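You operate a simulated robot arm through the tools that you are given. There is no shell and no other tool.

You run a simulated robot arm. Do the job below in one go: nothing can be reset, and whatever is moved stays where it is left.

Task
Scrub the grey dirt off the belt with the pad and cleaner.
Fine: open the cleaner tin and wet the pad on it first; put the pad back and the lid on the tin. The line stays locked off, the carriage on its prop. What is to be rubbed or washed off counts as gone when no trace of it is left.

It is judged by the outcome, as a careful person would: the job done as asked, and still so three seconds after it is handed in. It fails if anything else is knocked over, pushed out of place, dropped, spilled or broken. Lids that push on must go on centred and level and be pressed home; caps that screw on are set level and turned clockwise until they are tight.

Robot
A 7-joint arm with a two-finger parallel gripper, fixed in place. Base frame: the origin is at the foot of the arm, x ahead of it, y to its left, z up; the work surface is at about z = 840. Lengths are in mm, angles in rad, forces in N, time in s.
With the tool pointing down near the work surface it reaches from about 240 to 680 mm from the base axis. Its first joint turns from -1.152 to 1.152 rad. Payload 2.4 kg.
The TCP is the grasp point between the finger pads, 30 mm short of the fingertips. In the tool frame z runs along the fingers and y along their closing line. The gripper opens to 94 mm. The fingers are 28 mm wide and 10 mm thick; the gripper's body (50 by 96 mm) begins 55 mm behind the TCP.
Orientation is told as [roll, pitch, yaw] about the base's x, y, z axes, in that order, counted from this pose: with the fingers straight down and closing along the base's y, the tool's x points along the base's -x, its y along +y and its z along -z.

Tools
- The arm moves only by the tool arm_command. Its argument "motion" is a list of rows, each a list of 7 numbers: the shift along the tool's x, y, z in units of 300 mm (1.0 is 300 mm), then the turn, a rotation vector about the tool's x, y, z in units of 180 degrees (1.0 is 180 degrees), then the finger opening in mm, from 0 to 94. In form: [[dx, dy, dz, rx, ry, rz, jaw], ...]. A call has 1 to 20 rows; each row is the pose to reach, as a shift and turn from the pose commanded when the call began, along the tool's axes at that moment. A call with a number of a shift or a turn outside -1 to 1 is refused whole. A row lasts 0.2 s, in which the tool goes at most 50 mm and 0.15 rad; a call with a longer step from one row to the next is refused whole, and so is a gripper value outside its range. A pose out of reach is approached as far as the arm can. The call stops where the force on the tool passes 40 N (or 10 N more than at its start, if that is more) or the arm is blocked; 0.2 s more then pass. The fingers move at their own pace (about 153 mm/s each) and stop on an object; they squeeze with about 23 N. The grip force told is the motor's: it shows also when the fingers shut on nothing. Time passes only in rows, and 0.2 s behind the last, so rows that repeat a pose let the fingers close. It gives the time, the measured TCP pose, the force on the tool (base axes), the opening and the grip force at its end, in the units of the frame above (readings bear some noise), with the torque about the TCP (base axes, N m) and any sound that the robot's microphone picked up.
- Cameras (640 x 400 px; columns grow to the right, rows downward): "scene" is fixed at [56.3, 502, 1442.7]; the picture's right is [-0.65, -0.76, 0.00], its down [-0.42, 0.36, -0.83] and it looks along [0.63, -0.54, -0.55] (base axes); focal length 335 px, centre (320, 200). "wrist" rides on the gripper at [76, 14, -103] in the tool frame; the picture's right is [-0.18, 0.98, 0.00], its down [-0.75, -0.14, -0.64] and it looks along [-0.63, -0.12, 0.77] (tool axes); focal length 243 px, centre (320, 200). There is no depth. A picture from a camera that has moved, and an enlarged one, comes with that camera's place and axes in the base frame and with its lens. The place of the scene camera against the robot may be out by one fixed shift of up to 25 mm in any direction.
- grab_frame(camera): a new picture of that camera. It takes no simulated time.
- inspect(camera, box): a new picture of the part [left, top, right, bottom] of that camera's present view, enlarged. It takes no simulated time.
- job_done(): hands the job in; it is judged then, once.

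Places have to be worked out from the pictures, the camera data and where the tool is seen. Open the gripper and draw the arm clear of the work before you hand the job in, unless the task says otherwise.

The tools are called after "Request:" as a command line: name --pt "numbers of a row" for each row, then --argument value for the rest, lists and objects as JSON in quotes. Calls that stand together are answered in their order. arm_command: Moves the arm, as the interface text tells. Its arguments: {"type":"object","properties":{"motion":{"type":"array","items":{"type":"array","items":{"type":"number"}}}},"required":["motion"]} The other tools are called the same way: grab_frame (camera) takes a picture; inspect (camera, box) takes an enlarged picture of a part of a camera's view; job_done () hands the job in.

At the start:

```text
t: 0.0
eef_pos: [418.6, -160.3, 1205.6]
tcp_rot: [0.001, 0.0, 0.0]
ft_force: [0.4, 0.4, -0.5]
ft_torque: [0.01, 0.01, 0.01]
opening: 94.2
finger_force: 0.0
```

scene: 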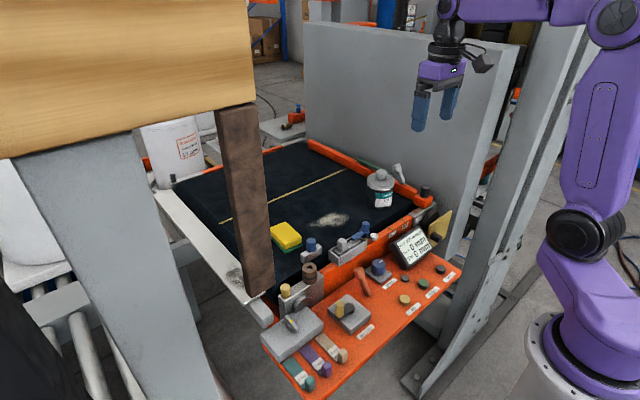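
wrist: 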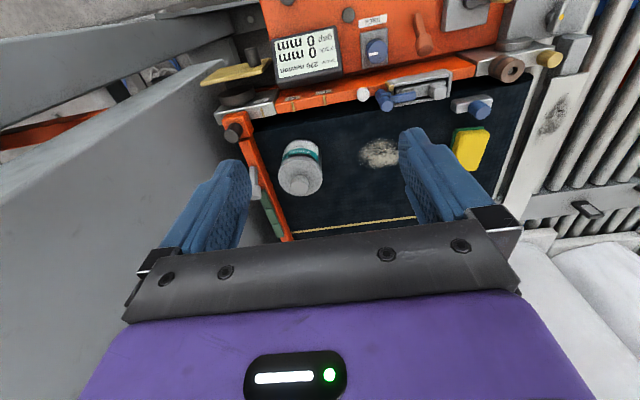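

I start by looking closer at the belt area from both cameras to locate tin, pad and dirt.

Request:
inspect --camera "scene" --box '[240, 140, 460, 280]'

Request:
inspect --camera "wrist" --box '[200, 60, 540, 260]'

Request:
inspect --camera "scene" --box '[340, 150, 440, 220]'

```text
2.86 times, centred on (350, 210) of scene
camera zoom: at [56.3, 502.0, 1442.7], right [-0.65, -0.76, 0.0], down [-0.42, 0.36, -0.83], along [0.63, -0.54, -0.55], focal length 958 px, centre (234, 171)
```

zoom: 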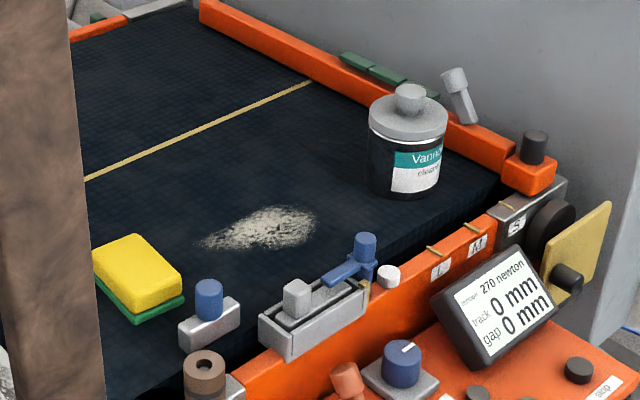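

```text
1.88 times, centred on (370, 160) of wrist
camera zoom: at [340.8, -146.4, 1309.2], right [0.18, 0.98, 0.0], down [0.75, -0.14, 0.64], along [0.63, -0.12, -0.77], focal length 457 px, centre (226, 275)
```

zoom: 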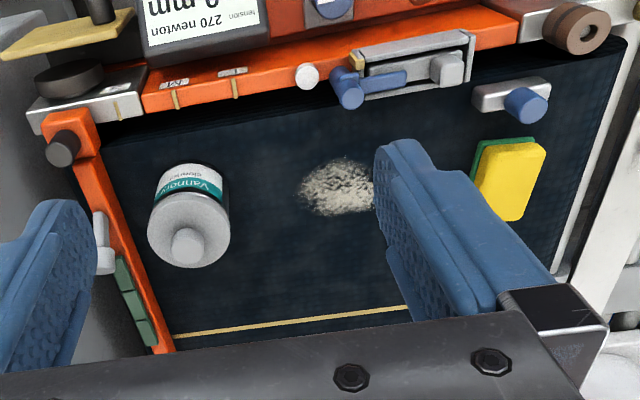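

```text
5.71 times, centred on (390, 185) of scene
camera zoom: at [56.3, 502.0, 1442.7], right [-0.65, -0.76, 0.0], down [-0.42, 0.36, -0.83], along [0.63, -0.54, -0.55], focal length 1915 px, centre (-80, 286)
```

zoom: 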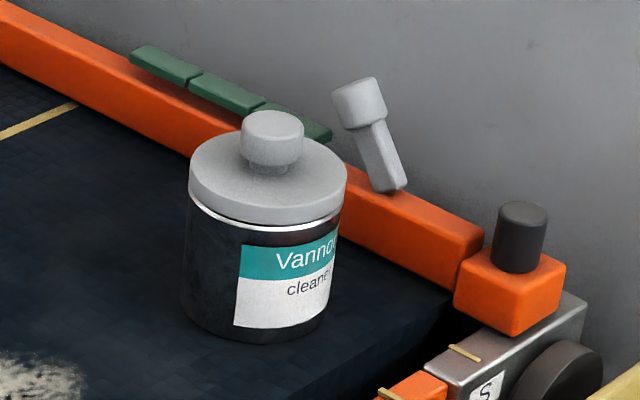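

The tin is near (590,-232), the dirt near (620,-67) and the pad near (626,108). I turn the tool to look for the prop and carriage on the left before moving in.

Request:
arm_command --pt "0 0 0 0 0 -0.045 94" --pt "0 0 0 0 0 -0.09 94" --pt "0 0 0 0 0 -0.135 94" --pt "0 0 0 0 0 -0.18 94" --pt "0 0 0 0 0 -0.225 94" --pt "0 0 0 0 0 -0.27 94"

Request:
grab_frame --camera "wrist"

Request:
grab_frame --camera "scene"

```text
t: 1.4
eef_pos: [417.7, -160.8, 1204.9]
tcp_rot: [0.0, 0.0, 0.849]
ft_force: [-0.5, 0.0, 1.5]
ft_torque: [-0.01, -0.02, 0.0]
opening: 94.0
finger_force: 0.0
```

```text
taken
camera wrist: at [355.9, -208.5, 1309.1], right [-0.62, 0.79, 0.0], down [0.6, 0.47, 0.64], along [0.51, 0.4, -0.77], focal length 243 px, centre (320, 200)
```

wrist: 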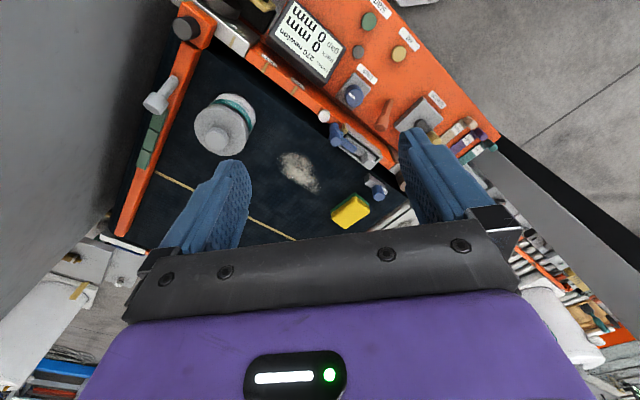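

```text
taken
```

scene: 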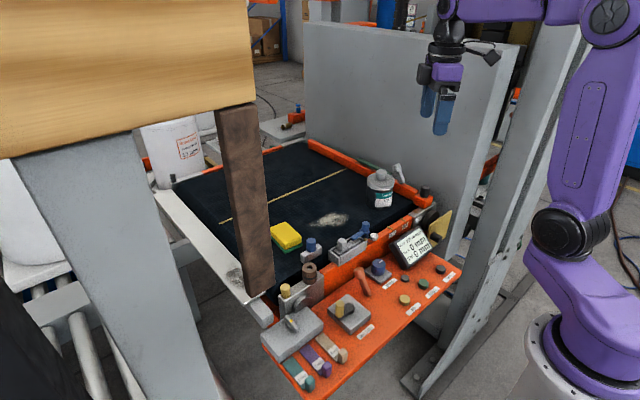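

The prop and carriage aren't in the belt area the arm needs (they're at y > 270). I turn back and go to a hover short of the tin to measure it closely.

Request:
arm_command --pt "0 0 0 0 0 0.045 94" --pt "0 0 0 0 0 0.09 94" --pt "0 0 0 0 0 0.135 94" --pt "0 0 0 0 0 0.18 94" --pt "0 0 0 0 0 0.225 94" --pt "0 0 0 0 0 0.27 94"

Request:
arm_command --pt "-0.08 -0.04 0.06 0 0 0 94" --pt "-0.16 -0.08 0.12 0 0 0 94" --pt "-0.24 -0.12 0.18 0 0 0 94" --pt "-0.32 -0.16 0.24 0 0 0 94" --pt "-0.4 -0.2 0.3 0 0 0 94" --pt "-0.4 -0.2 0.3 0 0 0 94"

Request:
grab_frame --camera "wrist"

Request:
grab_frame --camera "scene"

```text
t: 2.8
eef_pos: [417.0, -160.8, 1205.0]
tcp_rot: [-0.001, 0.0, -0.003]
ft_force: [0.2, -0.8, 0.0]
ft_torque: [-0.01, 0.02, -0.02]
opening: 93.9
finger_force: 0.0
```

```text
t: 4.2
eef_pos: [537.5, -222.1, 1114.5]
tcp_rot: [0.001, -0.001, -0.001]
ft_force: [0.4, 0.8, -0.3]
ft_torque: [-0.04, -0.01, 0.03]
opening: 93.8
finger_force: 0.1
```

```text
taken
camera wrist: at [460.9, -208.1, 1217.6], right [0.18, 0.98, 0.0], down [0.75, -0.14, 0.64], along [0.63, -0.12, -0.77], focal length 243 px, centre (320, 200)
```

wrist: 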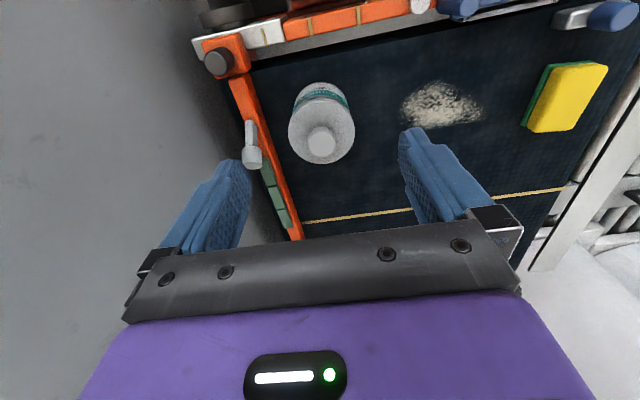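

```text
taken
```

scene: 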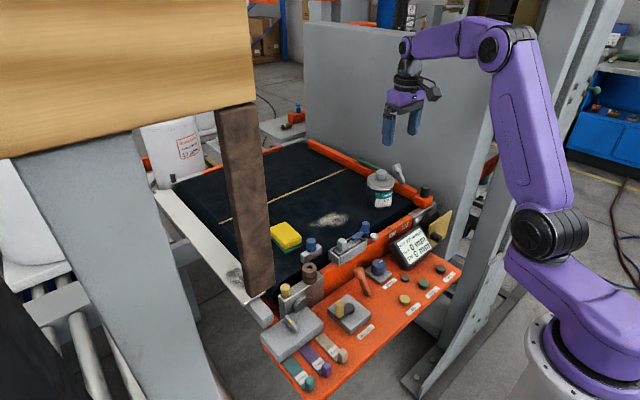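

I zoom on the tin from here to triangulate the knob, lid and tin base.

Request:
inspect --camera "wrist" --box '[240, 60, 400, 160]'

Request:
inspect --camera "wrist" --box '[380, 40, 620, 190]'

```text
4.00 times, centred on (320, 110) of wrist
camera zoom: at [460.9, -208.1, 1217.6], right [0.18, 0.98, 0.0], down [0.75, -0.14, 0.64], along [0.63, -0.12, -0.77], focal length 970 px, centre (320, 560)
```

zoom: 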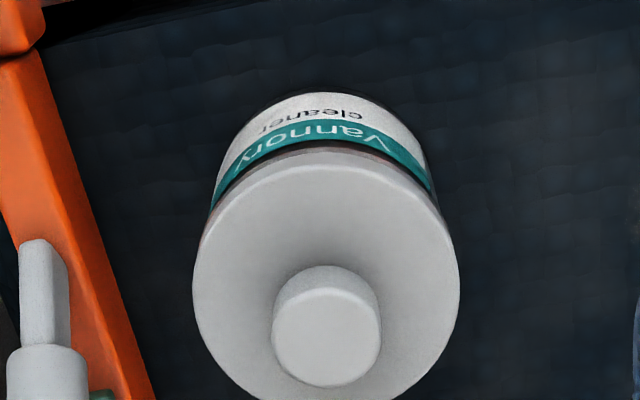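

```text
2.67 times, centred on (500, 115) of wrist
camera zoom: at [460.9, -208.1, 1217.6], right [0.18, 0.98, 0.0], down [0.75, -0.14, 0.64], along [0.63, -0.12, -0.77], focal length 647 px, centre (-160, 427)
```

zoom: 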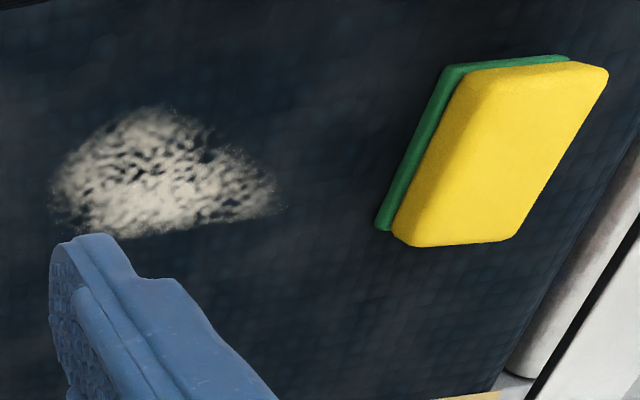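

Knob top is about (599,-233,940), pad centre about (628,107) turned roughly −0.15 rad. I move above the knob, still well clear of it, to refine.

Request:
arm_command --pt "-0.1 -0.02 0.0 0 0 0 94" --pt "-0.2 -0.036 0.08 0 0 0 94" --pt "-0.2 -0.036 0.2 0 0 0 94" --pt "-0.2 -0.036 0.27 0 0 0 80" --pt "-0.2 -0.036 0.27 0 0 0 80"

Request:
grab_frame --camera "wrist"

Request:
inspect --camera "scene" --box '[340, 120, 440, 220]'

```text
t: 5.4
eef_pos: [596.8, -232.2, 1033.8]
tcp_rot: [0.002, 0.001, 0.0]
ft_force: [0.7, -0.7, -0.6]
ft_torque: [0.03, -0.03, 0.01]
opening: 80.0
finger_force: 0.0
```

```text
taken
camera wrist: at [520.6, -217.0, 1138.3], right [0.18, 0.98, 0.0], down [0.75, -0.14, 0.64], along [0.63, -0.12, -0.77], focal length 243 px, centre (320, 200)
```

wrist: 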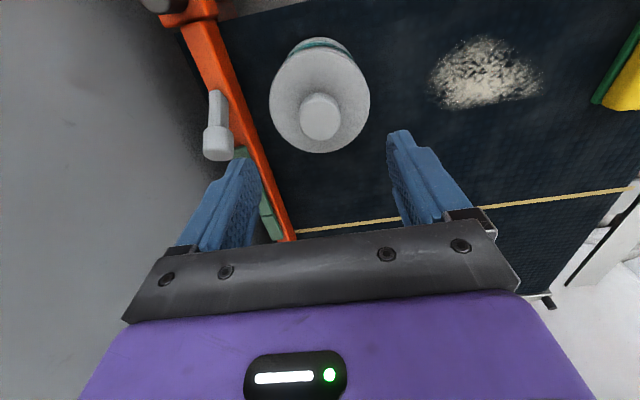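

```text
4.00 times, centred on (390, 170) of scene
camera zoom: at [56.3, 502.0, 1442.7], right [-0.65, -0.76, 0.0], down [-0.42, 0.36, -0.83], along [0.63, -0.54, -0.55], focal length 1341 px, centre (40, 320)
```

zoom: 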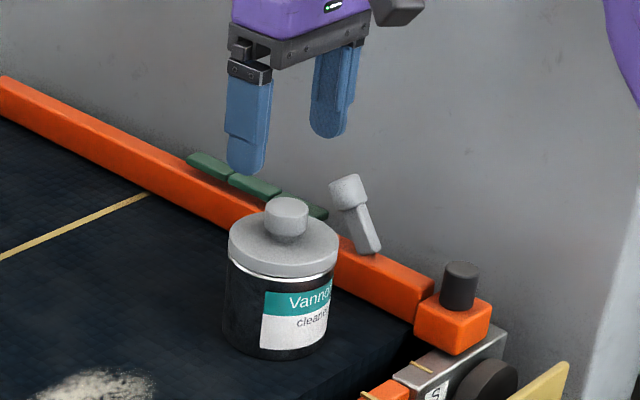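

I zoom to refine the knob location from this third viewpoint.

Request:
inspect --camera "wrist" --box '[260, 30, 380, 160]'

Request:
inspect --camera "scene" --box '[365, 150, 415, 200]'

```text
3.08 times, centred on (320, 95) of wrist
camera zoom: at [520.6, -217.0, 1138.3], right [0.18, 0.98, 0.0], down [0.75, -0.14, 0.64], along [0.63, -0.12, -0.77], focal length 746 px, centre (320, 523)
```

zoom: 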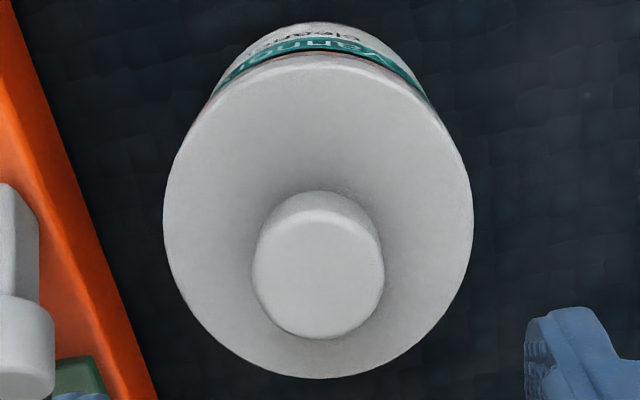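

```text
8.00 times, centred on (390, 175) of scene
camera zoom: at [56.3, 502.0, 1442.7], right [-0.65, -0.76, 0.0], down [-0.42, 0.36, -0.83], along [0.63, -0.54, -0.55], focal length 2681 px, centre (-240, 400)
```

zoom: 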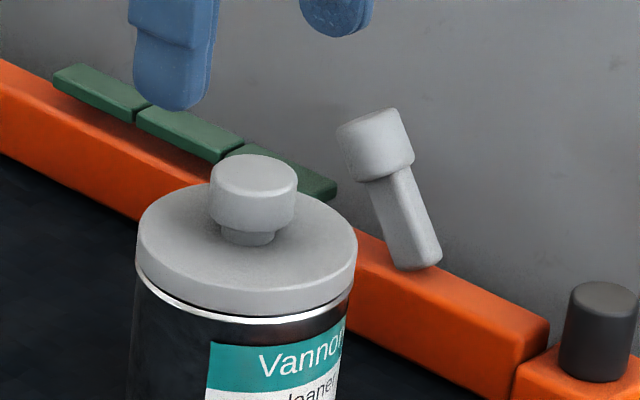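

Triangulating gives the knob head centre at about (586,-230) with its top near z 967 and the lid top near 942. I shift to it, stop with tips just above the knob, and check.

Request:
arm_command --pt "0.035 0.007 0.03 0 0 0 70" --pt "0.035 0.007 0.06 0 0 0 70" --pt "0.035 0.007 0.06 0 0 0 70"

Request:
inspect --camera "wrist" --box '[200, 20, 440, 200]'

Request:
inspect --camera "scene" --box '[360, 140, 420, 200]'

```text
t: 6.2
eef_pos: [586.5, -229.3, 1015.7]
tcp_rot: [0.0, 0.0, 0.0]
ft_force: [-1.4, -0.2, 0.1]
ft_torque: [-0.01, -0.02, -0.02]
opening: 69.8
finger_force: 0.0
```

```text
2.22 times, centred on (320, 110) of wrist
camera zoom: at [510.4, -215.3, 1119.9], right [0.18, 0.98, 0.0], down [0.75, -0.14, 0.64], along [0.63, -0.12, -0.77], focal length 539 px, centre (320, 400)
```

zoom: 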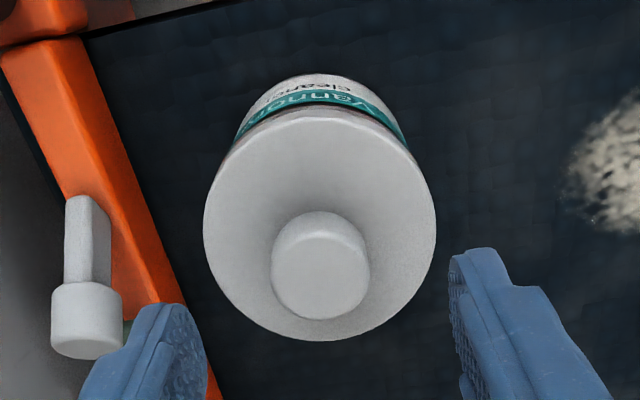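

```text
6.67 times, centred on (390, 170) of scene
camera zoom: at [56.3, 502.0, 1442.7], right [-0.65, -0.76, 0.0], down [-0.42, 0.36, -0.83], along [0.63, -0.54, -0.55], focal length 2234 px, centre (-147, 400)
```

zoom: 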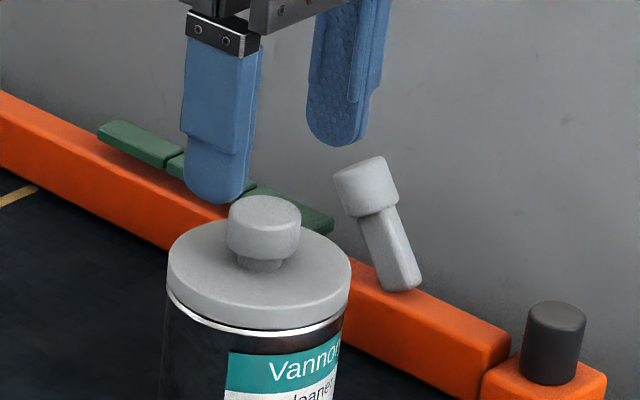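

Knob refined to about (589,-230), top ~963. I go down so the tips reach ~943 and close gently on the knob head.

Request:
arm_command --pt "-0.008 -0.002 0.04 0 0 0 60" --pt "-0.008 -0.002 0.08 0 0 0 60" --pt "-0.008 -0.002 0.11 0 0 0 60" --pt "-0.008 -0.002 0.14 0 0 0 60" --pt "-0.008 -0.002 0.14 0 0 0 60"

Request:
inspect --camera "wrist" --box '[200, 20, 440, 200]'

Request:
inspect --camera "scene" --box '[360, 140, 420, 200]'

```text
t: 7.4
eef_pos: [590.5, -228.6, 974.9]
tcp_rot: [0.0, -0.001, 0.001]
ft_force: [0.2, -0.7, 0.0]
ft_torque: [0.0, -0.03, 0.0]
opening: 60.0
finger_force: 0.1
```

```text
2.22 times, centred on (320, 110) of wrist
camera zoom: at [513.5, -215.0, 1078.2], right [0.18, 0.98, 0.0], down [0.75, -0.14, 0.64], along [0.63, -0.12, -0.77], focal length 539 px, centre (320, 400)
```

zoom: 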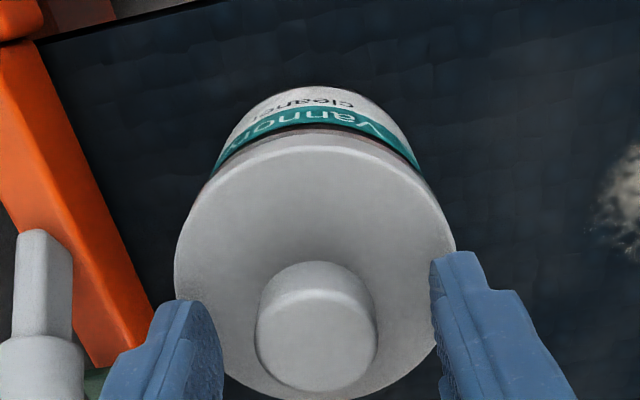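

```text
6.67 times, centred on (390, 170) of scene
camera zoom: at [56.3, 502.0, 1442.7], right [-0.65, -0.76, 0.0], down [-0.42, 0.36, -0.83], along [0.63, -0.54, -0.55], focal length 2234 px, centre (-147, 400)
```

zoom: 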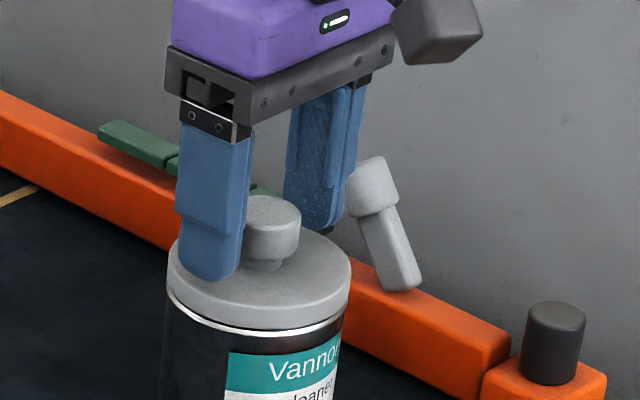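

Fingers straddle the knob head without contact. I nudge 3 mm toward the base for centring and close.

Request:
arm_command --pt "0.01 -0.002 0.0 0 0 0 60" --pt "0.01 -0.002 0.0 0 0 0 40" --pt "0.01 -0.002 0.0 0 0 0 20" --pt "0.01 -0.002 0.0 0 0 0 20" --pt "0.01 -0.002 0.0 0 0 0 20"

Request:
inspect --camera "scene" --box '[360, 140, 420, 200]'

Request:
inspect --camera "wrist" --box '[200, 20, 440, 200]'

```text
t: 8.6
eef_pos: [586.1, -229.8, 974.5]
tcp_rot: [0.001, 0.001, -0.001]
ft_force: [-0.2, 0.7, 0.1]
ft_torque: [0.01, -0.01, 0.0]
opening: 29.7
finger_force: 23.0
heard: snap
```

```text
6.67 times, centred on (390, 170) of scene
camera zoom: at [56.3, 502.0, 1442.7], right [-0.65, -0.76, 0.0], down [-0.42, 0.36, -0.83], along [0.63, -0.54, -0.55], focal length 2234 px, centre (-147, 400)
```

zoom: 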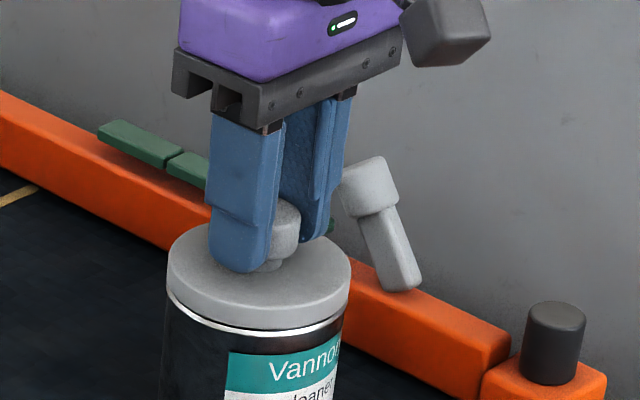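

```text
2.22 times, centred on (320, 110) of wrist
camera zoom: at [510.2, -215.9, 1078.1], right [0.18, 0.98, 0.0], down [0.75, -0.14, 0.64], along [0.63, -0.12, -0.77], focal length 539 px, centre (320, 400)
```

zoom: 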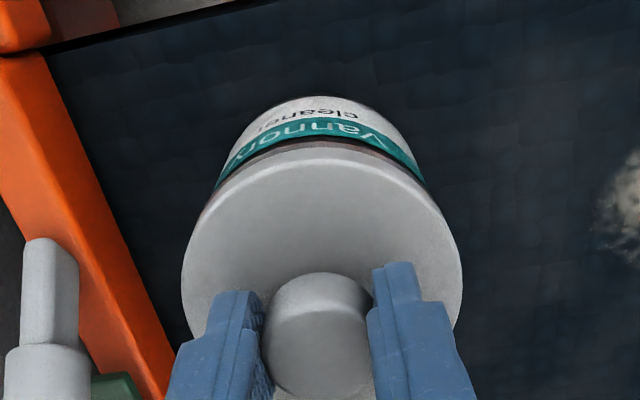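

Knob held at 29.7 mm. I pull straight up slowly, 12 mm, and check whether the tin stays.

Request:
arm_command --pt "0 0 -0.01 0 0 0 20" --pt "0 0 -0.02 0 0 0 20" --pt "0 0 -0.03 0 0 0 20" --pt "0 0 -0.04 0 0 0 20"

Request:
inspect --camera "scene" --box '[350, 150, 430, 220]'

```text
t: 9.6
eef_pos: [586.3, -230.5, 985.9]
tcp_rot: [0.0, 0.0, -0.002]
ft_force: [-0.2, 0.1, -0.2]
ft_torque: [-0.01, -0.04, 0.02]
opening: 29.9
finger_force: 22.8
```

```text
5.71 times, centred on (390, 185) of scene
camera zoom: at [56.3, 502.0, 1442.7], right [-0.65, -0.76, 0.0], down [-0.42, 0.36, -0.83], along [0.63, -0.54, -0.55], focal length 1915 px, centre (-80, 286)
```

zoom: 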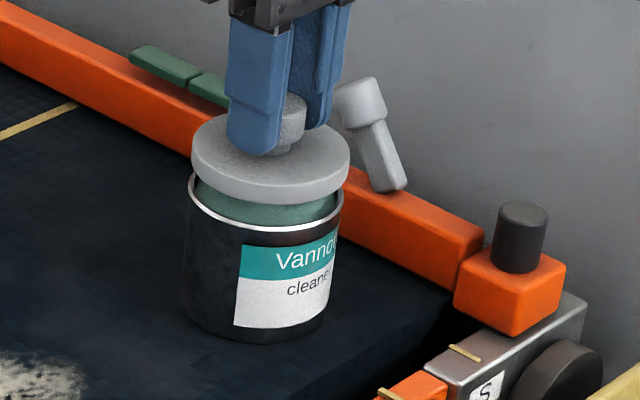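

The lid came off freely and the tin stayed. I lift further to see the tin's contents.

Request:
arm_command --pt "0 0 -0.06 0 0 0 20" --pt "0 0 -0.12 0 0 0 20" --pt "0 0 -0.2 0 0 0 20"

Request:
inspect --camera "scene" --box '[350, 120, 430, 220]'

Request:
grab_frame --camera "wrist"

```text
t: 10.4
eef_pos: [585.2, -229.2, 1046.6]
tcp_rot: [-0.001, 0.0, 0.0]
ft_force: [-0.2, -0.5, 0.3]
ft_torque: [0.02, -0.01, -0.01]
opening: 29.3
finger_force: 22.6
```

```text
4.00 times, centred on (390, 170) of scene
camera zoom: at [56.3, 502.0, 1442.7], right [-0.65, -0.76, 0.0], down [-0.42, 0.36, -0.83], along [0.63, -0.54, -0.55], focal length 1341 px, centre (40, 320)
```

zoom: 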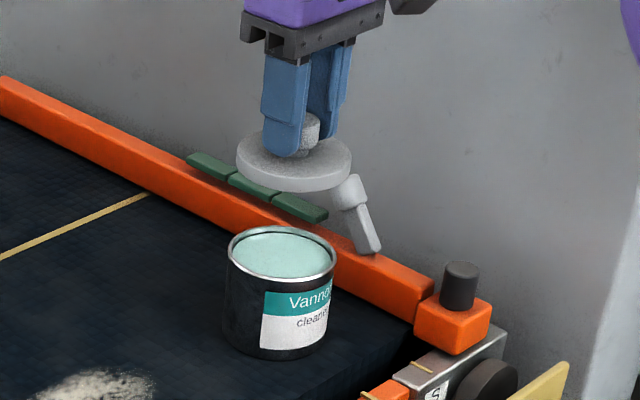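

```text
taken
camera wrist: at [509.1, -215.3, 1149.8], right [0.18, 0.98, 0.0], down [0.75, -0.14, 0.64], along [0.63, -0.12, -0.77], focal length 243 px, centre (320, 200)
```

wrist: 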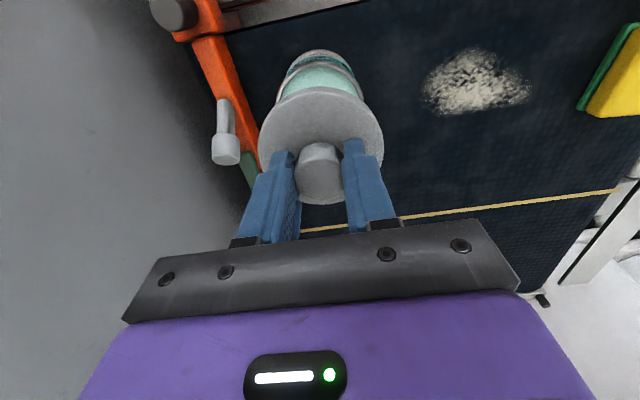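

The tin is open, with cleaner close below the rim. Free belt for the lid is between dirt and pad near (558,28), so I carry the lid there high and look down first.

Request:
arm_command --pt "0.015 0.14 0 0 0 0 20" --pt "0.03 0.28 0 0 0 0 20" --pt "0.045 0.42 0 0 0 0 20" --pt "0.06 0.56 0 0 0 0 20" --pt "0.075 0.7 0 0 0 0 20" --pt "0.09 0.857 0 0 0 0 20" --pt "0.09 0.857 0 0 0 0 20"

Request:
grab_frame --camera "wrist"

Request:
inspect --camera "scene" --box '[220, 130, 420, 290]'

```text
t: 12.0
eef_pos: [560.4, 30.7, 1045.2]
tcp_rot: [-0.001, 0.0, -0.001]
ft_force: [0.4, -0.5, -0.8]
ft_torque: [0.01, -0.03, 0.01]
opening: 29.6
finger_force: 22.8
```

```text
taken
camera wrist: at [482.8, 44.7, 1149.1], right [0.19, 0.98, 0.0], down [0.75, -0.14, 0.64], along [0.63, -0.12, -0.77], focal length 243 px, centre (320, 200)
```

wrist: 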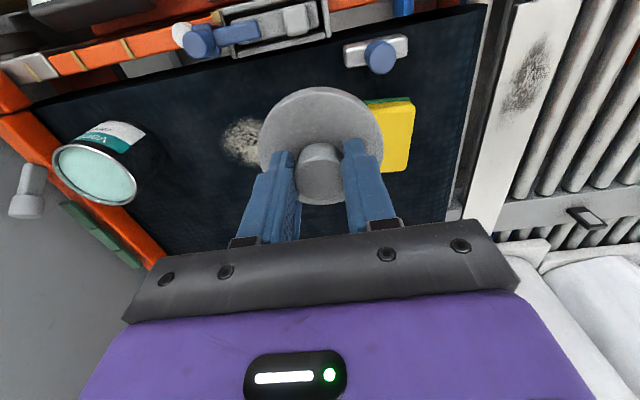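

```text
2.50 times, centred on (320, 210) of scene
camera zoom: at [56.2, 502.0, 1442.7], right [-0.65, -0.76, 0.0], down [-0.42, 0.36, -0.83], along [0.63, -0.54, -0.55], focal length 838 px, centre (320, 175)
```

zoom: 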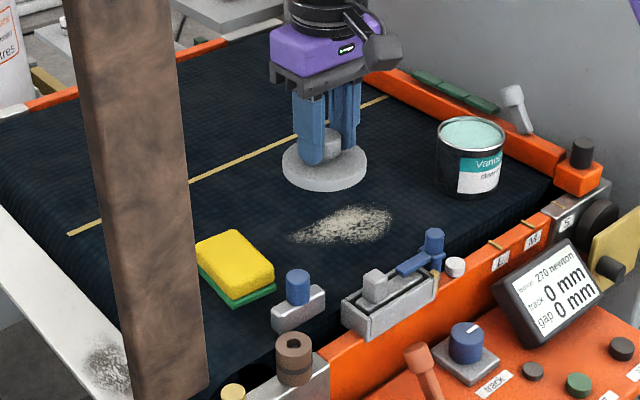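

The block and latch crowd that spot, so I choose (650,-162) instead, which clears the tin, the dirt and the scrubbing path. I carry the lid there still high.

Request:
arm_command --pt "-0.06 -0.128 0 0 0 0 20" --pt "-0.12 -0.257 0 0 0 0 20" --pt "-0.18 -0.385 0 0 0 0 20" --pt "-0.24 -0.514 0 0 0 0 20" --pt "-0.2987 -0.6423 0 0 0 0 20" --pt "-0.2987 -0.6423 0.12 0 0 0 20" --pt "-0.2987 -0.6423 0.24 0 0 0 20" --pt "-0.2987 -0.6423 0.36 0 0 0 20" --pt "-0.2987 -0.6423 0.4 0 0 0 20" --pt "-0.2987 -0.6423 0.4 0 0 0 20"

Request:
grab_frame --camera "wrist"

Request:
inspect --camera "scene" --box '[300, 130, 440, 230]'

```text
t: 14.2
eef_pos: [649.3, -165.3, 925.5]
tcp_rot: [0.0, 0.001, -0.001]
ft_force: [-0.1, -0.2, -0.2]
ft_torque: [-0.02, 0.01, -0.01]
opening: 29.7
finger_force: 22.9
```

```text
taken
camera wrist: at [572.4, -152.2, 1029.1], right [0.18, 0.98, 0.0], down [0.75, -0.14, 0.64], along [0.63, -0.12, -0.77], focal length 243 px, centre (320, 200)
```

wrist: 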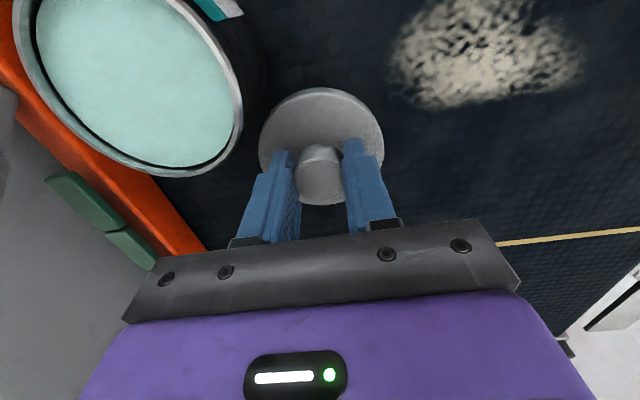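

```text
4.00 times, centred on (370, 180) of scene
camera zoom: at [56.3, 502.0, 1442.7], right [-0.65, -0.76, 0.0], down [-0.42, 0.36, -0.83], along [0.63, -0.54, -0.55], focal length 1341 px, centre (120, 280)
```

zoom: 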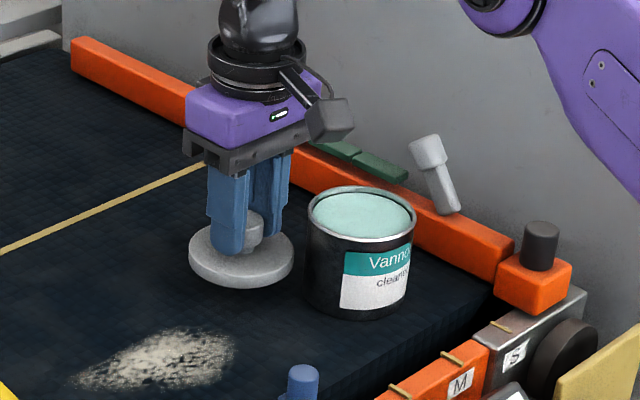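

The lid hangs level with a gap to the tin. I lower it toward the belt, easing 2 mm further from the tin.

Request:
arm_command --pt "0 0.007 0.03 0 0 0 20" --pt "0 0.007 0.06 0 0 0 20" --pt "0 0.007 0.08 0 0 0 20" --pt "0 0.007 0.09 0 0 0 20" --pt "0 0.007 0.1 0 0 0 20"

Request:
inspect --camera "scene" --box '[330, 150, 410, 210]'

```text
t: 15.4
eef_pos: [649.0, -164.6, 897.4]
tcp_rot: [0.001, -0.001, -0.001]
ft_force: [-4.4, 1.8, 13.7]
ft_torque: [0.12, 0.17, 0.05]
opening: 29.9
finger_force: 23.1
```

```text
6.67 times, centred on (370, 180) of scene
camera zoom: at [55.9, 502.1, 1442.7], right [-0.65, -0.76, 0.0], down [-0.42, 0.36, -0.83], along [0.63, -0.54, -0.55], focal length 2234 px, centre (-13, 333)
```

zoom: 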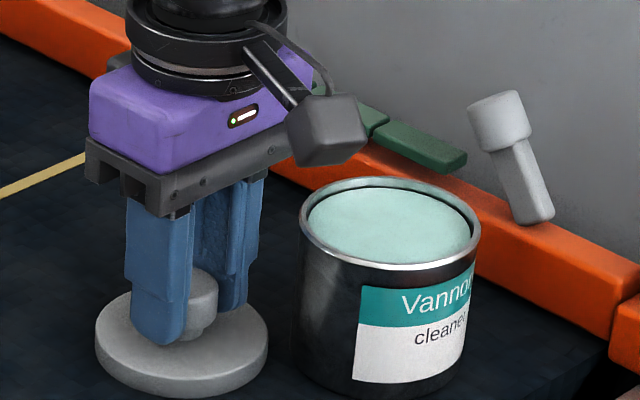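

The lid has touched down at TCP z 897 (13.7 N). I ease up 1 mm, open, and rise.

Request:
arm_command --pt "0 0 -0.004 0 0 0 20" --pt "0 0 -0.004 0 0 0 40" --pt "0 0 -0.004 0 0 0 56" --pt "0 0 -0.004 0 0 0 56" --pt "0 0 -0.1 0 0 0 56" --pt "0 0 -0.25 0 0 0 56" --pt "0 0 -0.4 0 0 0 56"

Request:
grab_frame --camera "wrist"

Request:
inspect --camera "scene" --box '[300, 130, 440, 230]'

```text
t: 17.0
eef_pos: [649.4, -162.6, 1016.0]
tcp_rot: [0.0, 0.001, 0.0]
ft_force: [0.2, -0.3, -0.5]
ft_torque: [-0.01, 0.0, -0.03]
opening: 56.2
finger_force: 0.1
```

```text
taken
camera wrist: at [572.0, -148.3, 1119.7], right [0.18, 0.98, 0.0], down [0.75, -0.14, 0.64], along [0.63, -0.12, -0.77], focal length 243 px, centre (320, 200)
```

wrist: 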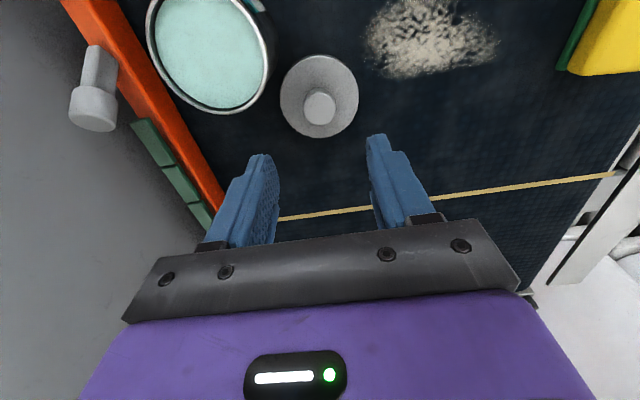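

```text
4.00 times, centred on (370, 180) of scene
camera zoom: at [56.3, 502.0, 1442.7], right [-0.65, -0.76, 0.0], down [-0.42, 0.36, -0.83], along [0.63, -0.54, -0.55], focal length 1341 px, centre (120, 280)
```

zoom: 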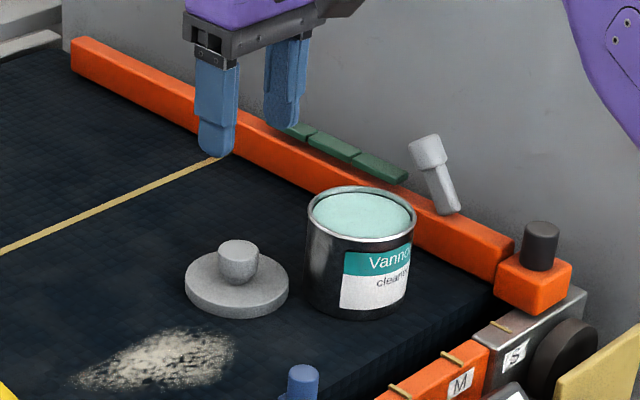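

The lid rests level and clear. Now I move over the pad at height and open wide to measure its pose.

Request:
arm_command --pt "0.02 0.14 0 0 0 0 94" --pt "0.04 0.28 0 0 0 0 94" --pt "0.06 0.42 0 0 0 0 94" --pt "0.09 0.56 0 0 0 0 94" --pt "0.11 0.7 0 0 0 0 94" --pt "0.13 0.8 0 0 0 0 94" --pt "0.15 0.9 0 0 0 0 94" --pt "0.15 0.9 0 0 0 0 94"

Request:
grab_frame --camera "wrist"

Request:
inspect --camera "wrist" --box '[240, 20, 420, 170]'

Request:
inspect --camera "scene" --box '[240, 180, 340, 260]'

```text
t: 18.8
eef_pos: [604.7, 105.1, 1014.5]
tcp_rot: [-0.002, -0.001, -0.001]
ft_force: [0.2, 0.2, 0.0]
ft_torque: [-0.01, 0.03, 0.0]
opening: 93.7
finger_force: 0.0
```

```text
taken
camera wrist: at [526.6, 118.4, 1118.3], right [0.19, 0.98, 0.0], down [0.75, -0.14, 0.64], along [0.63, -0.12, -0.77], focal length 243 px, centre (320, 200)
```

wrist: 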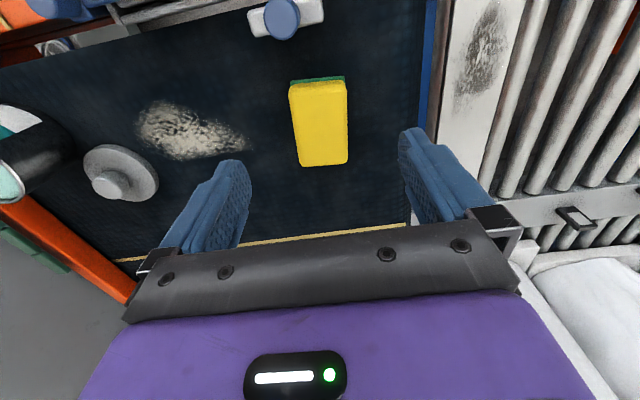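

```text
2.67 times, centred on (330, 95) of wrist
camera zoom: at [526.6, 118.4, 1118.3], right [0.19, 0.98, 0.0], down [0.75, -0.14, 0.64], along [0.63, -0.12, -0.77], focal length 647 px, centre (293, 480)
```

zoom: 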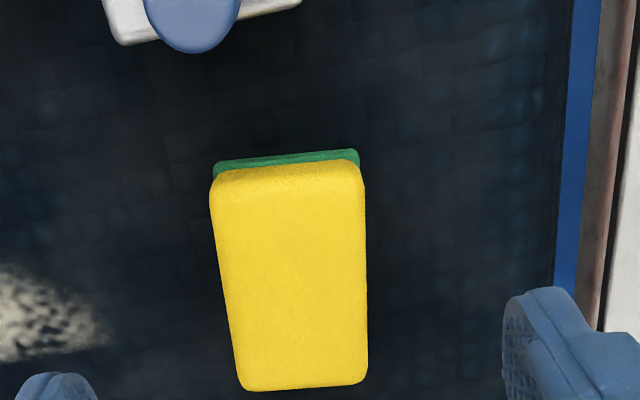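

```text
5.00 times, centred on (290, 220) of scene
camera zoom: at [56.2, 502.0, 1442.7], right [-0.65, -0.76, 0.0], down [-0.42, 0.36, -0.83], along [0.63, -0.54, -0.55], focal length 1676 px, centre (470, 100)
```

zoom: 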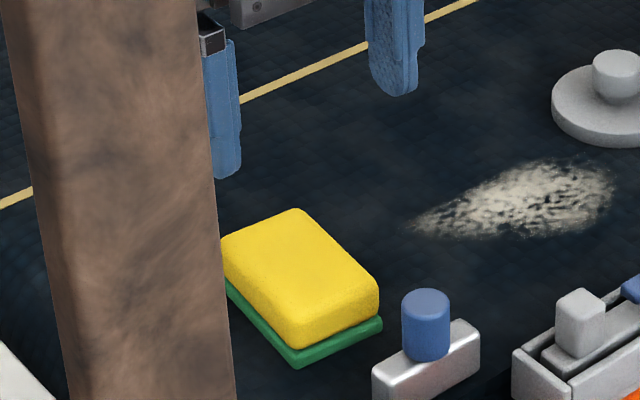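

Pad centre is about (634,100), yaw −0.11, roughly 87 × 56 mm. I align above it at z 940 and look again.

Request:
arm_command --pt "-0.05 -0.01 0.08 0 0 0.015 94" --pt "-0.099 -0.02 0.16 0 0 0.035 94" --pt "-0.099 -0.02 0.253 0 0 0.035 94" --pt "-0.099 -0.02 0.253 0 0 0.035 94"

Request:
grab_frame --camera "wrist"

Request:
inspect --camera "scene" --box '[240, 180, 340, 260]'

```text
t: 19.8
eef_pos: [634.5, 97.6, 939.9]
tcp_rot: [0.001, 0.001, -0.112]
ft_force: [0.7, -0.7, 0.5]
ft_torque: [-0.04, -0.02, -0.01]
opening: 94.1
finger_force: 0.0
```

```text
taken
camera wrist: at [559.4, 120.0, 1043.8], right [0.29, 0.96, 0.0], down [0.73, -0.22, 0.64], along [0.61, -0.19, -0.77], focal length 243 px, centre (320, 200)
```

wrist: 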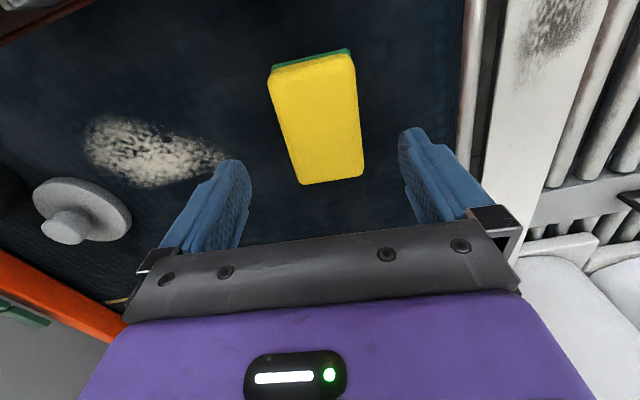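

```text
5.00 times, centred on (290, 220) of scene
camera zoom: at [56.3, 502.0, 1442.7], right [-0.65, -0.76, 0.0], down [-0.42, 0.36, -0.83], along [0.63, -0.54, -0.55], focal length 1676 px, centre (470, 100)
```

zoom: 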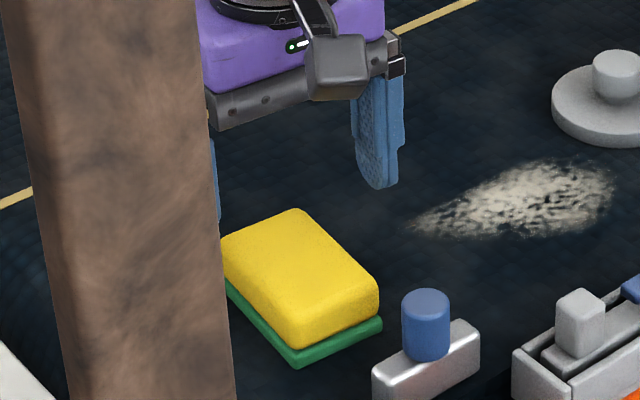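

Pad confirmed centred at (633,99). I descend so the tips end about 9 mm above the belt and close on the pad.

Request:
arm_command --pt "0 0 0.08 0 0 0 94" --pt "0 0 0.14 0 0 0 94" --pt "0 0 0.18 0 0 0 94" --pt "0 0 0.203 0 0 0 94" --pt "0 0 0.203 0 0 0 70" --pt "0 0 0.203 0 0 0 45" --pt "0 0 0.203 0 0 0 45" --pt "0 0 0.203 0 0 0 45"

Request:
inspect --camera "scene" --box '[240, 180, 340, 260]'

Request:
grab_frame --camera "wrist"

```text
t: 21.6
eef_pos: [633.7, 99.4, 880.7]
tcp_rot: [0.0, 0.001, -0.11]
ft_force: [-0.2, 0.5, 0.8]
ft_torque: [0.02, -0.02, 0.01]
opening: 58.5
finger_force: 23.0
```

```text
5.00 times, centred on (290, 220) of scene
camera zoom: at [56.3, 502.0, 1442.7], right [-0.65, -0.76, 0.0], down [-0.42, 0.36, -0.83], along [0.63, -0.54, -0.55], focal length 1676 px, centre (470, 100)
```

zoom: 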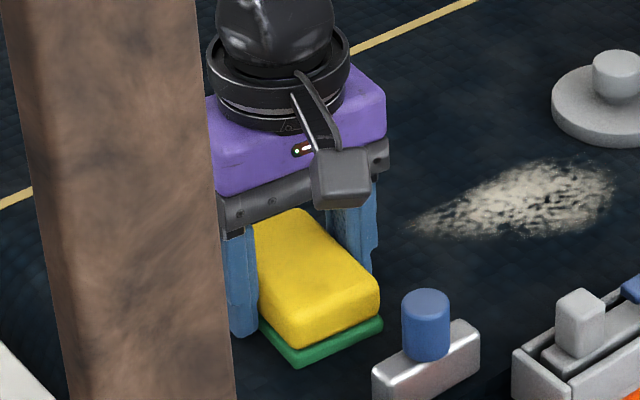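

```text
taken
camera wrist: at [558.9, 121.4, 984.6], right [0.29, 0.96, 0.0], down [0.73, -0.22, 0.64], along [0.61, -0.19, -0.77], focal length 243 px, centre (320, 200)
```

wrist: 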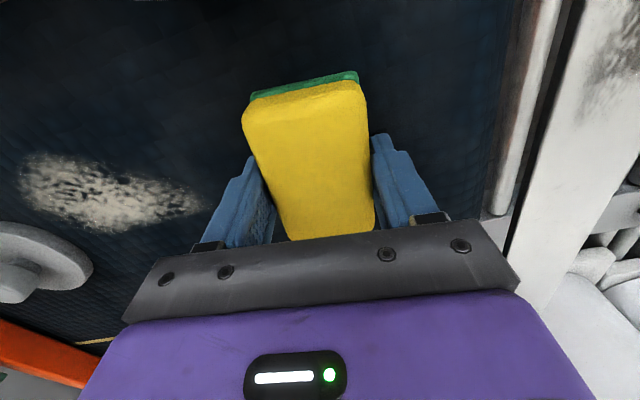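

Pad is gripped at 58.5 mm. I lift it clear and check it hangs level.

Request:
arm_command --pt "0 0 -0.05 0 0 0 45" --pt "0 0 -0.15 0 0 0 45" --pt "0 0 -0.3 0 0 0 45" --pt "0 0 -0.437 0 0 0 45" --pt "0 0 -0.437 0 0 -0.035 45"

Request:
inspect --camera "scene" --box '[220, 110, 380, 260]'

```text
t: 22.8
eef_pos: [634.2, 98.3, 1011.5]
tcp_rot: [0.001, 0.002, 0.001]
ft_force: [0.3, 0.6, 0.0]
ft_torque: [-0.01, 0.0, 0.0]
opening: 58.8
finger_force: 22.9
```

```text
2.67 times, centred on (300, 185) of scene
camera zoom: at [56.3, 502.0, 1442.7], right [-0.65, -0.76, 0.0], down [-0.42, 0.36, -0.83], along [0.63, -0.54, -0.55], focal length 894 px, centre (373, 240)
```

zoom: 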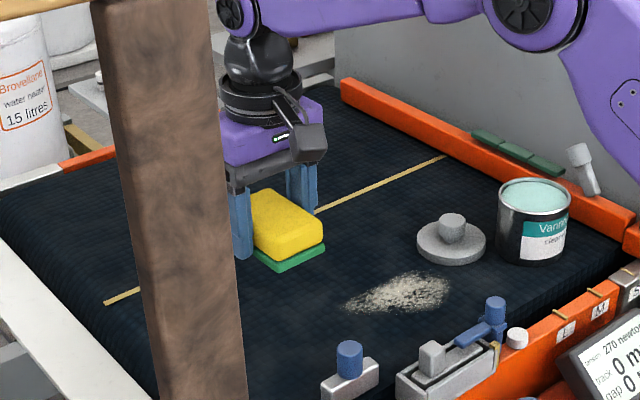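

Pad held level with the green face down. I carry it toward the tin at this height.

Request:
arm_command --pt "0.02 -0.14 0 0 0 0 45" --pt "0.04 -0.28 0 0 0 0 45" --pt "0.06 -0.42 0 0 0 0 45" --pt "0.08 -0.56 0 0 0 0 45" --pt "0.1 -0.7 0 0 0 0 45" --pt "0.12 -0.84 0 0 0 0 45" --pt "0.15 -0.98 0 0 0 0 45"

Request:
arm_command --pt "0.008 -0.1217 0 0 0 0 45" --pt "0.008 -0.1217 0 0 0 0 45"

Request:
grab_frame --camera "wrist"

Request:
inspect --camera "scene" --box '[340, 120, 440, 220]'

```text
t: 24.4
eef_pos: [590.8, -194.7, 1010.8]
tcp_rot: [0.001, 0.0, 0.0]
ft_force: [0.7, 0.1, -0.7]
ft_torque: [-0.02, 0.03, -0.01]
opening: 58.4
finger_force: 23.3
```

```text
t: 25.0
eef_pos: [589.0, -231.8, 1010.1]
tcp_rot: [-0.002, 0.0, -0.002]
ft_force: [-0.4, 0.0, -0.2]
ft_torque: [-0.01, -0.02, 0.01]
opening: 58.6
finger_force: 22.7
```

```text
taken
camera wrist: at [511.7, -217.8, 1114.7], right [0.18, 0.98, 0.0], down [0.75, -0.14, 0.64], along [0.63, -0.12, -0.77], focal length 243 px, centre (320, 200)
```

wrist: 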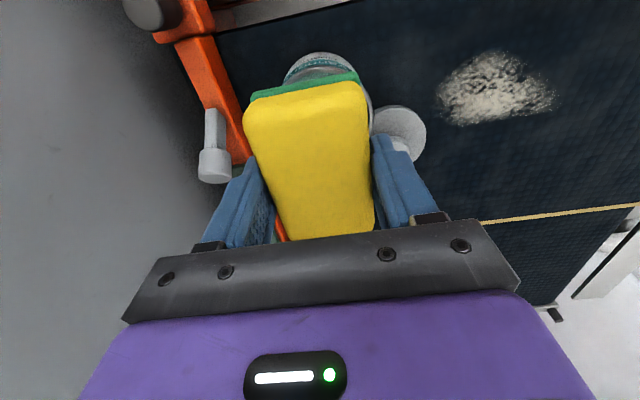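

```text
4.00 times, centred on (390, 170) of scene
camera zoom: at [56.3, 501.9, 1442.7], right [-0.65, -0.76, 0.0], down [-0.42, 0.36, -0.83], along [0.63, -0.54, -0.55], focal length 1341 px, centre (40, 320)
```

zoom: 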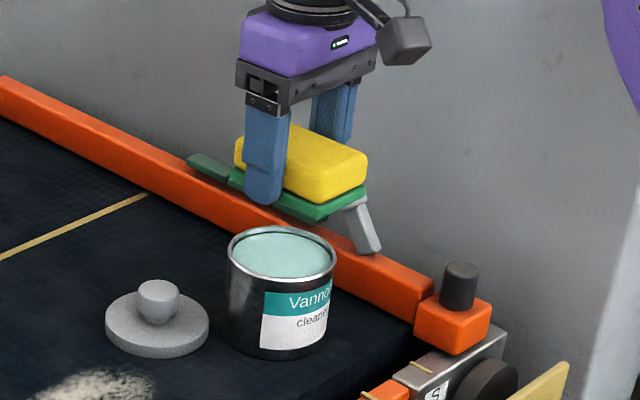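

Pad is centred above the open tin. I lower it onto the cleaner slowly, watching force.

Request:
arm_command --pt "0 0 0.06 0 0 0 45" --pt "0 0 0.12 0 0 0 45" --pt "0 0 0.15 0 0 0 45" --pt "0 0 0.16 0 0 0 45" --pt "0 0 0.167 0 0 0 45"

Request:
inspect --camera "scene" --box '[350, 140, 430, 220]'

```text
t: 26.2
eef_pos: [586.7, -230.2, 960.9]
tcp_rot: [0.0, 0.0, 0.0]
ft_force: [-0.3, 0.7, 0.3]
ft_torque: [-0.03, 0.0, 0.01]
opening: 58.6
finger_force: 22.7
```

```text
5.00 times, centred on (390, 180) of scene
camera zoom: at [56.3, 502.0, 1442.7], right [-0.65, -0.76, 0.0], down [-0.42, 0.36, -0.83], along [0.63, -0.54, -0.55], focal length 1676 px, centre (-30, 300)
```

zoom: 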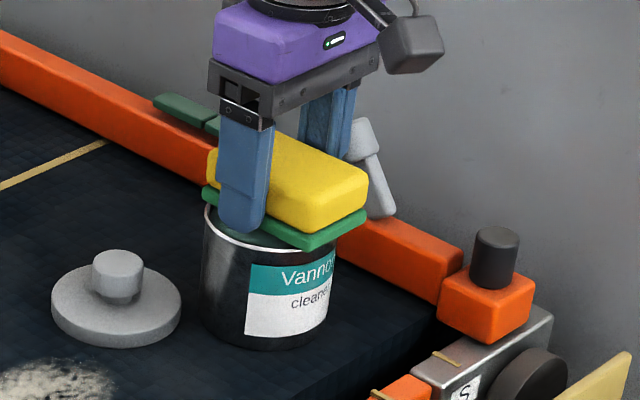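

No contact yet at z 961. I continue in small steps.

Request:
arm_command --pt "0 0 0.005 0 0 0 45" --pt "0 0 0.01 0 0 0 45"

Request:
inspect --camera "scene" --box '[365, 150, 425, 200]'

```text
t: 26.8
eef_pos: [587.0, -229.7, 957.6]
tcp_rot: [-0.001, 0.0, -0.001]
ft_force: [0.6, -0.1, 0.5]
ft_torque: [-0.02, 0.03, -0.04]
opening: 58.5
finger_force: 22.6
```

```text
8.00 times, centred on (395, 175) of scene
camera zoom: at [56.3, 502.0, 1442.7], right [-0.65, -0.76, 0.0], down [-0.42, 0.36, -0.83], along [0.63, -0.54, -0.55], focal length 2681 px, centre (-280, 400)
```

zoom: 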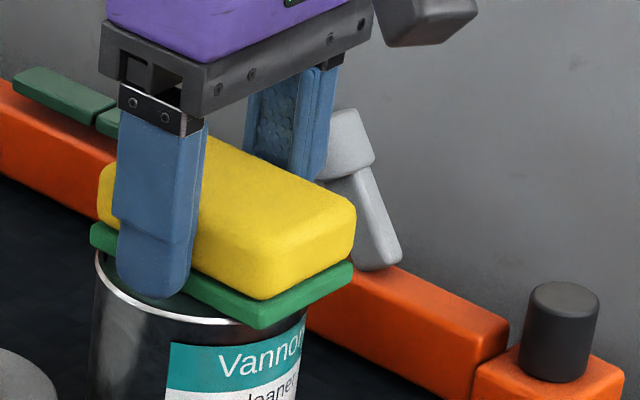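

No contact force yet, but the fingertips look level with or below the pad's bottom. I zoom in closely before going further.

Request:
inspect --camera "scene" --box '[372, 165, 412, 195]'

Request:
inspect --camera "wrist" --box '[200, 40, 440, 240]'

```text
13.33 times, centred on (392, 180) of scene
camera zoom: at [56.3, 502.0, 1442.7], right [-0.65, -0.76, 0.0], down [-0.42, 0.36, -0.83], along [0.63, -0.54, -0.55], focal length 4469 px, centre (-640, 467)
```

zoom: 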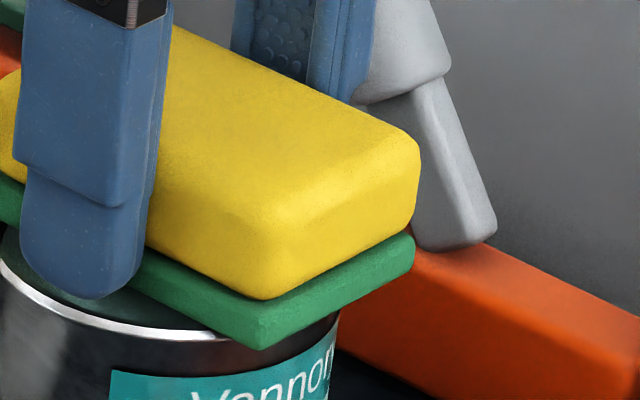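

```text
2.00 times, centred on (320, 140) of wrist
camera zoom: at [509.9, -215.9, 1061.6], right [0.18, 0.98, 0.0], down [0.75, -0.14, 0.64], along [0.63, -0.12, -0.77], focal length 485 px, centre (320, 320)
```

zoom: 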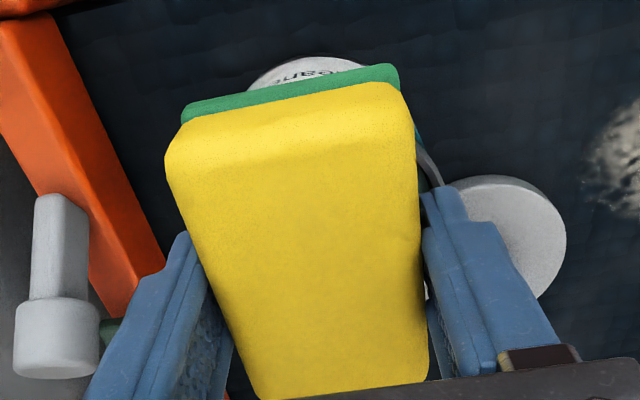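

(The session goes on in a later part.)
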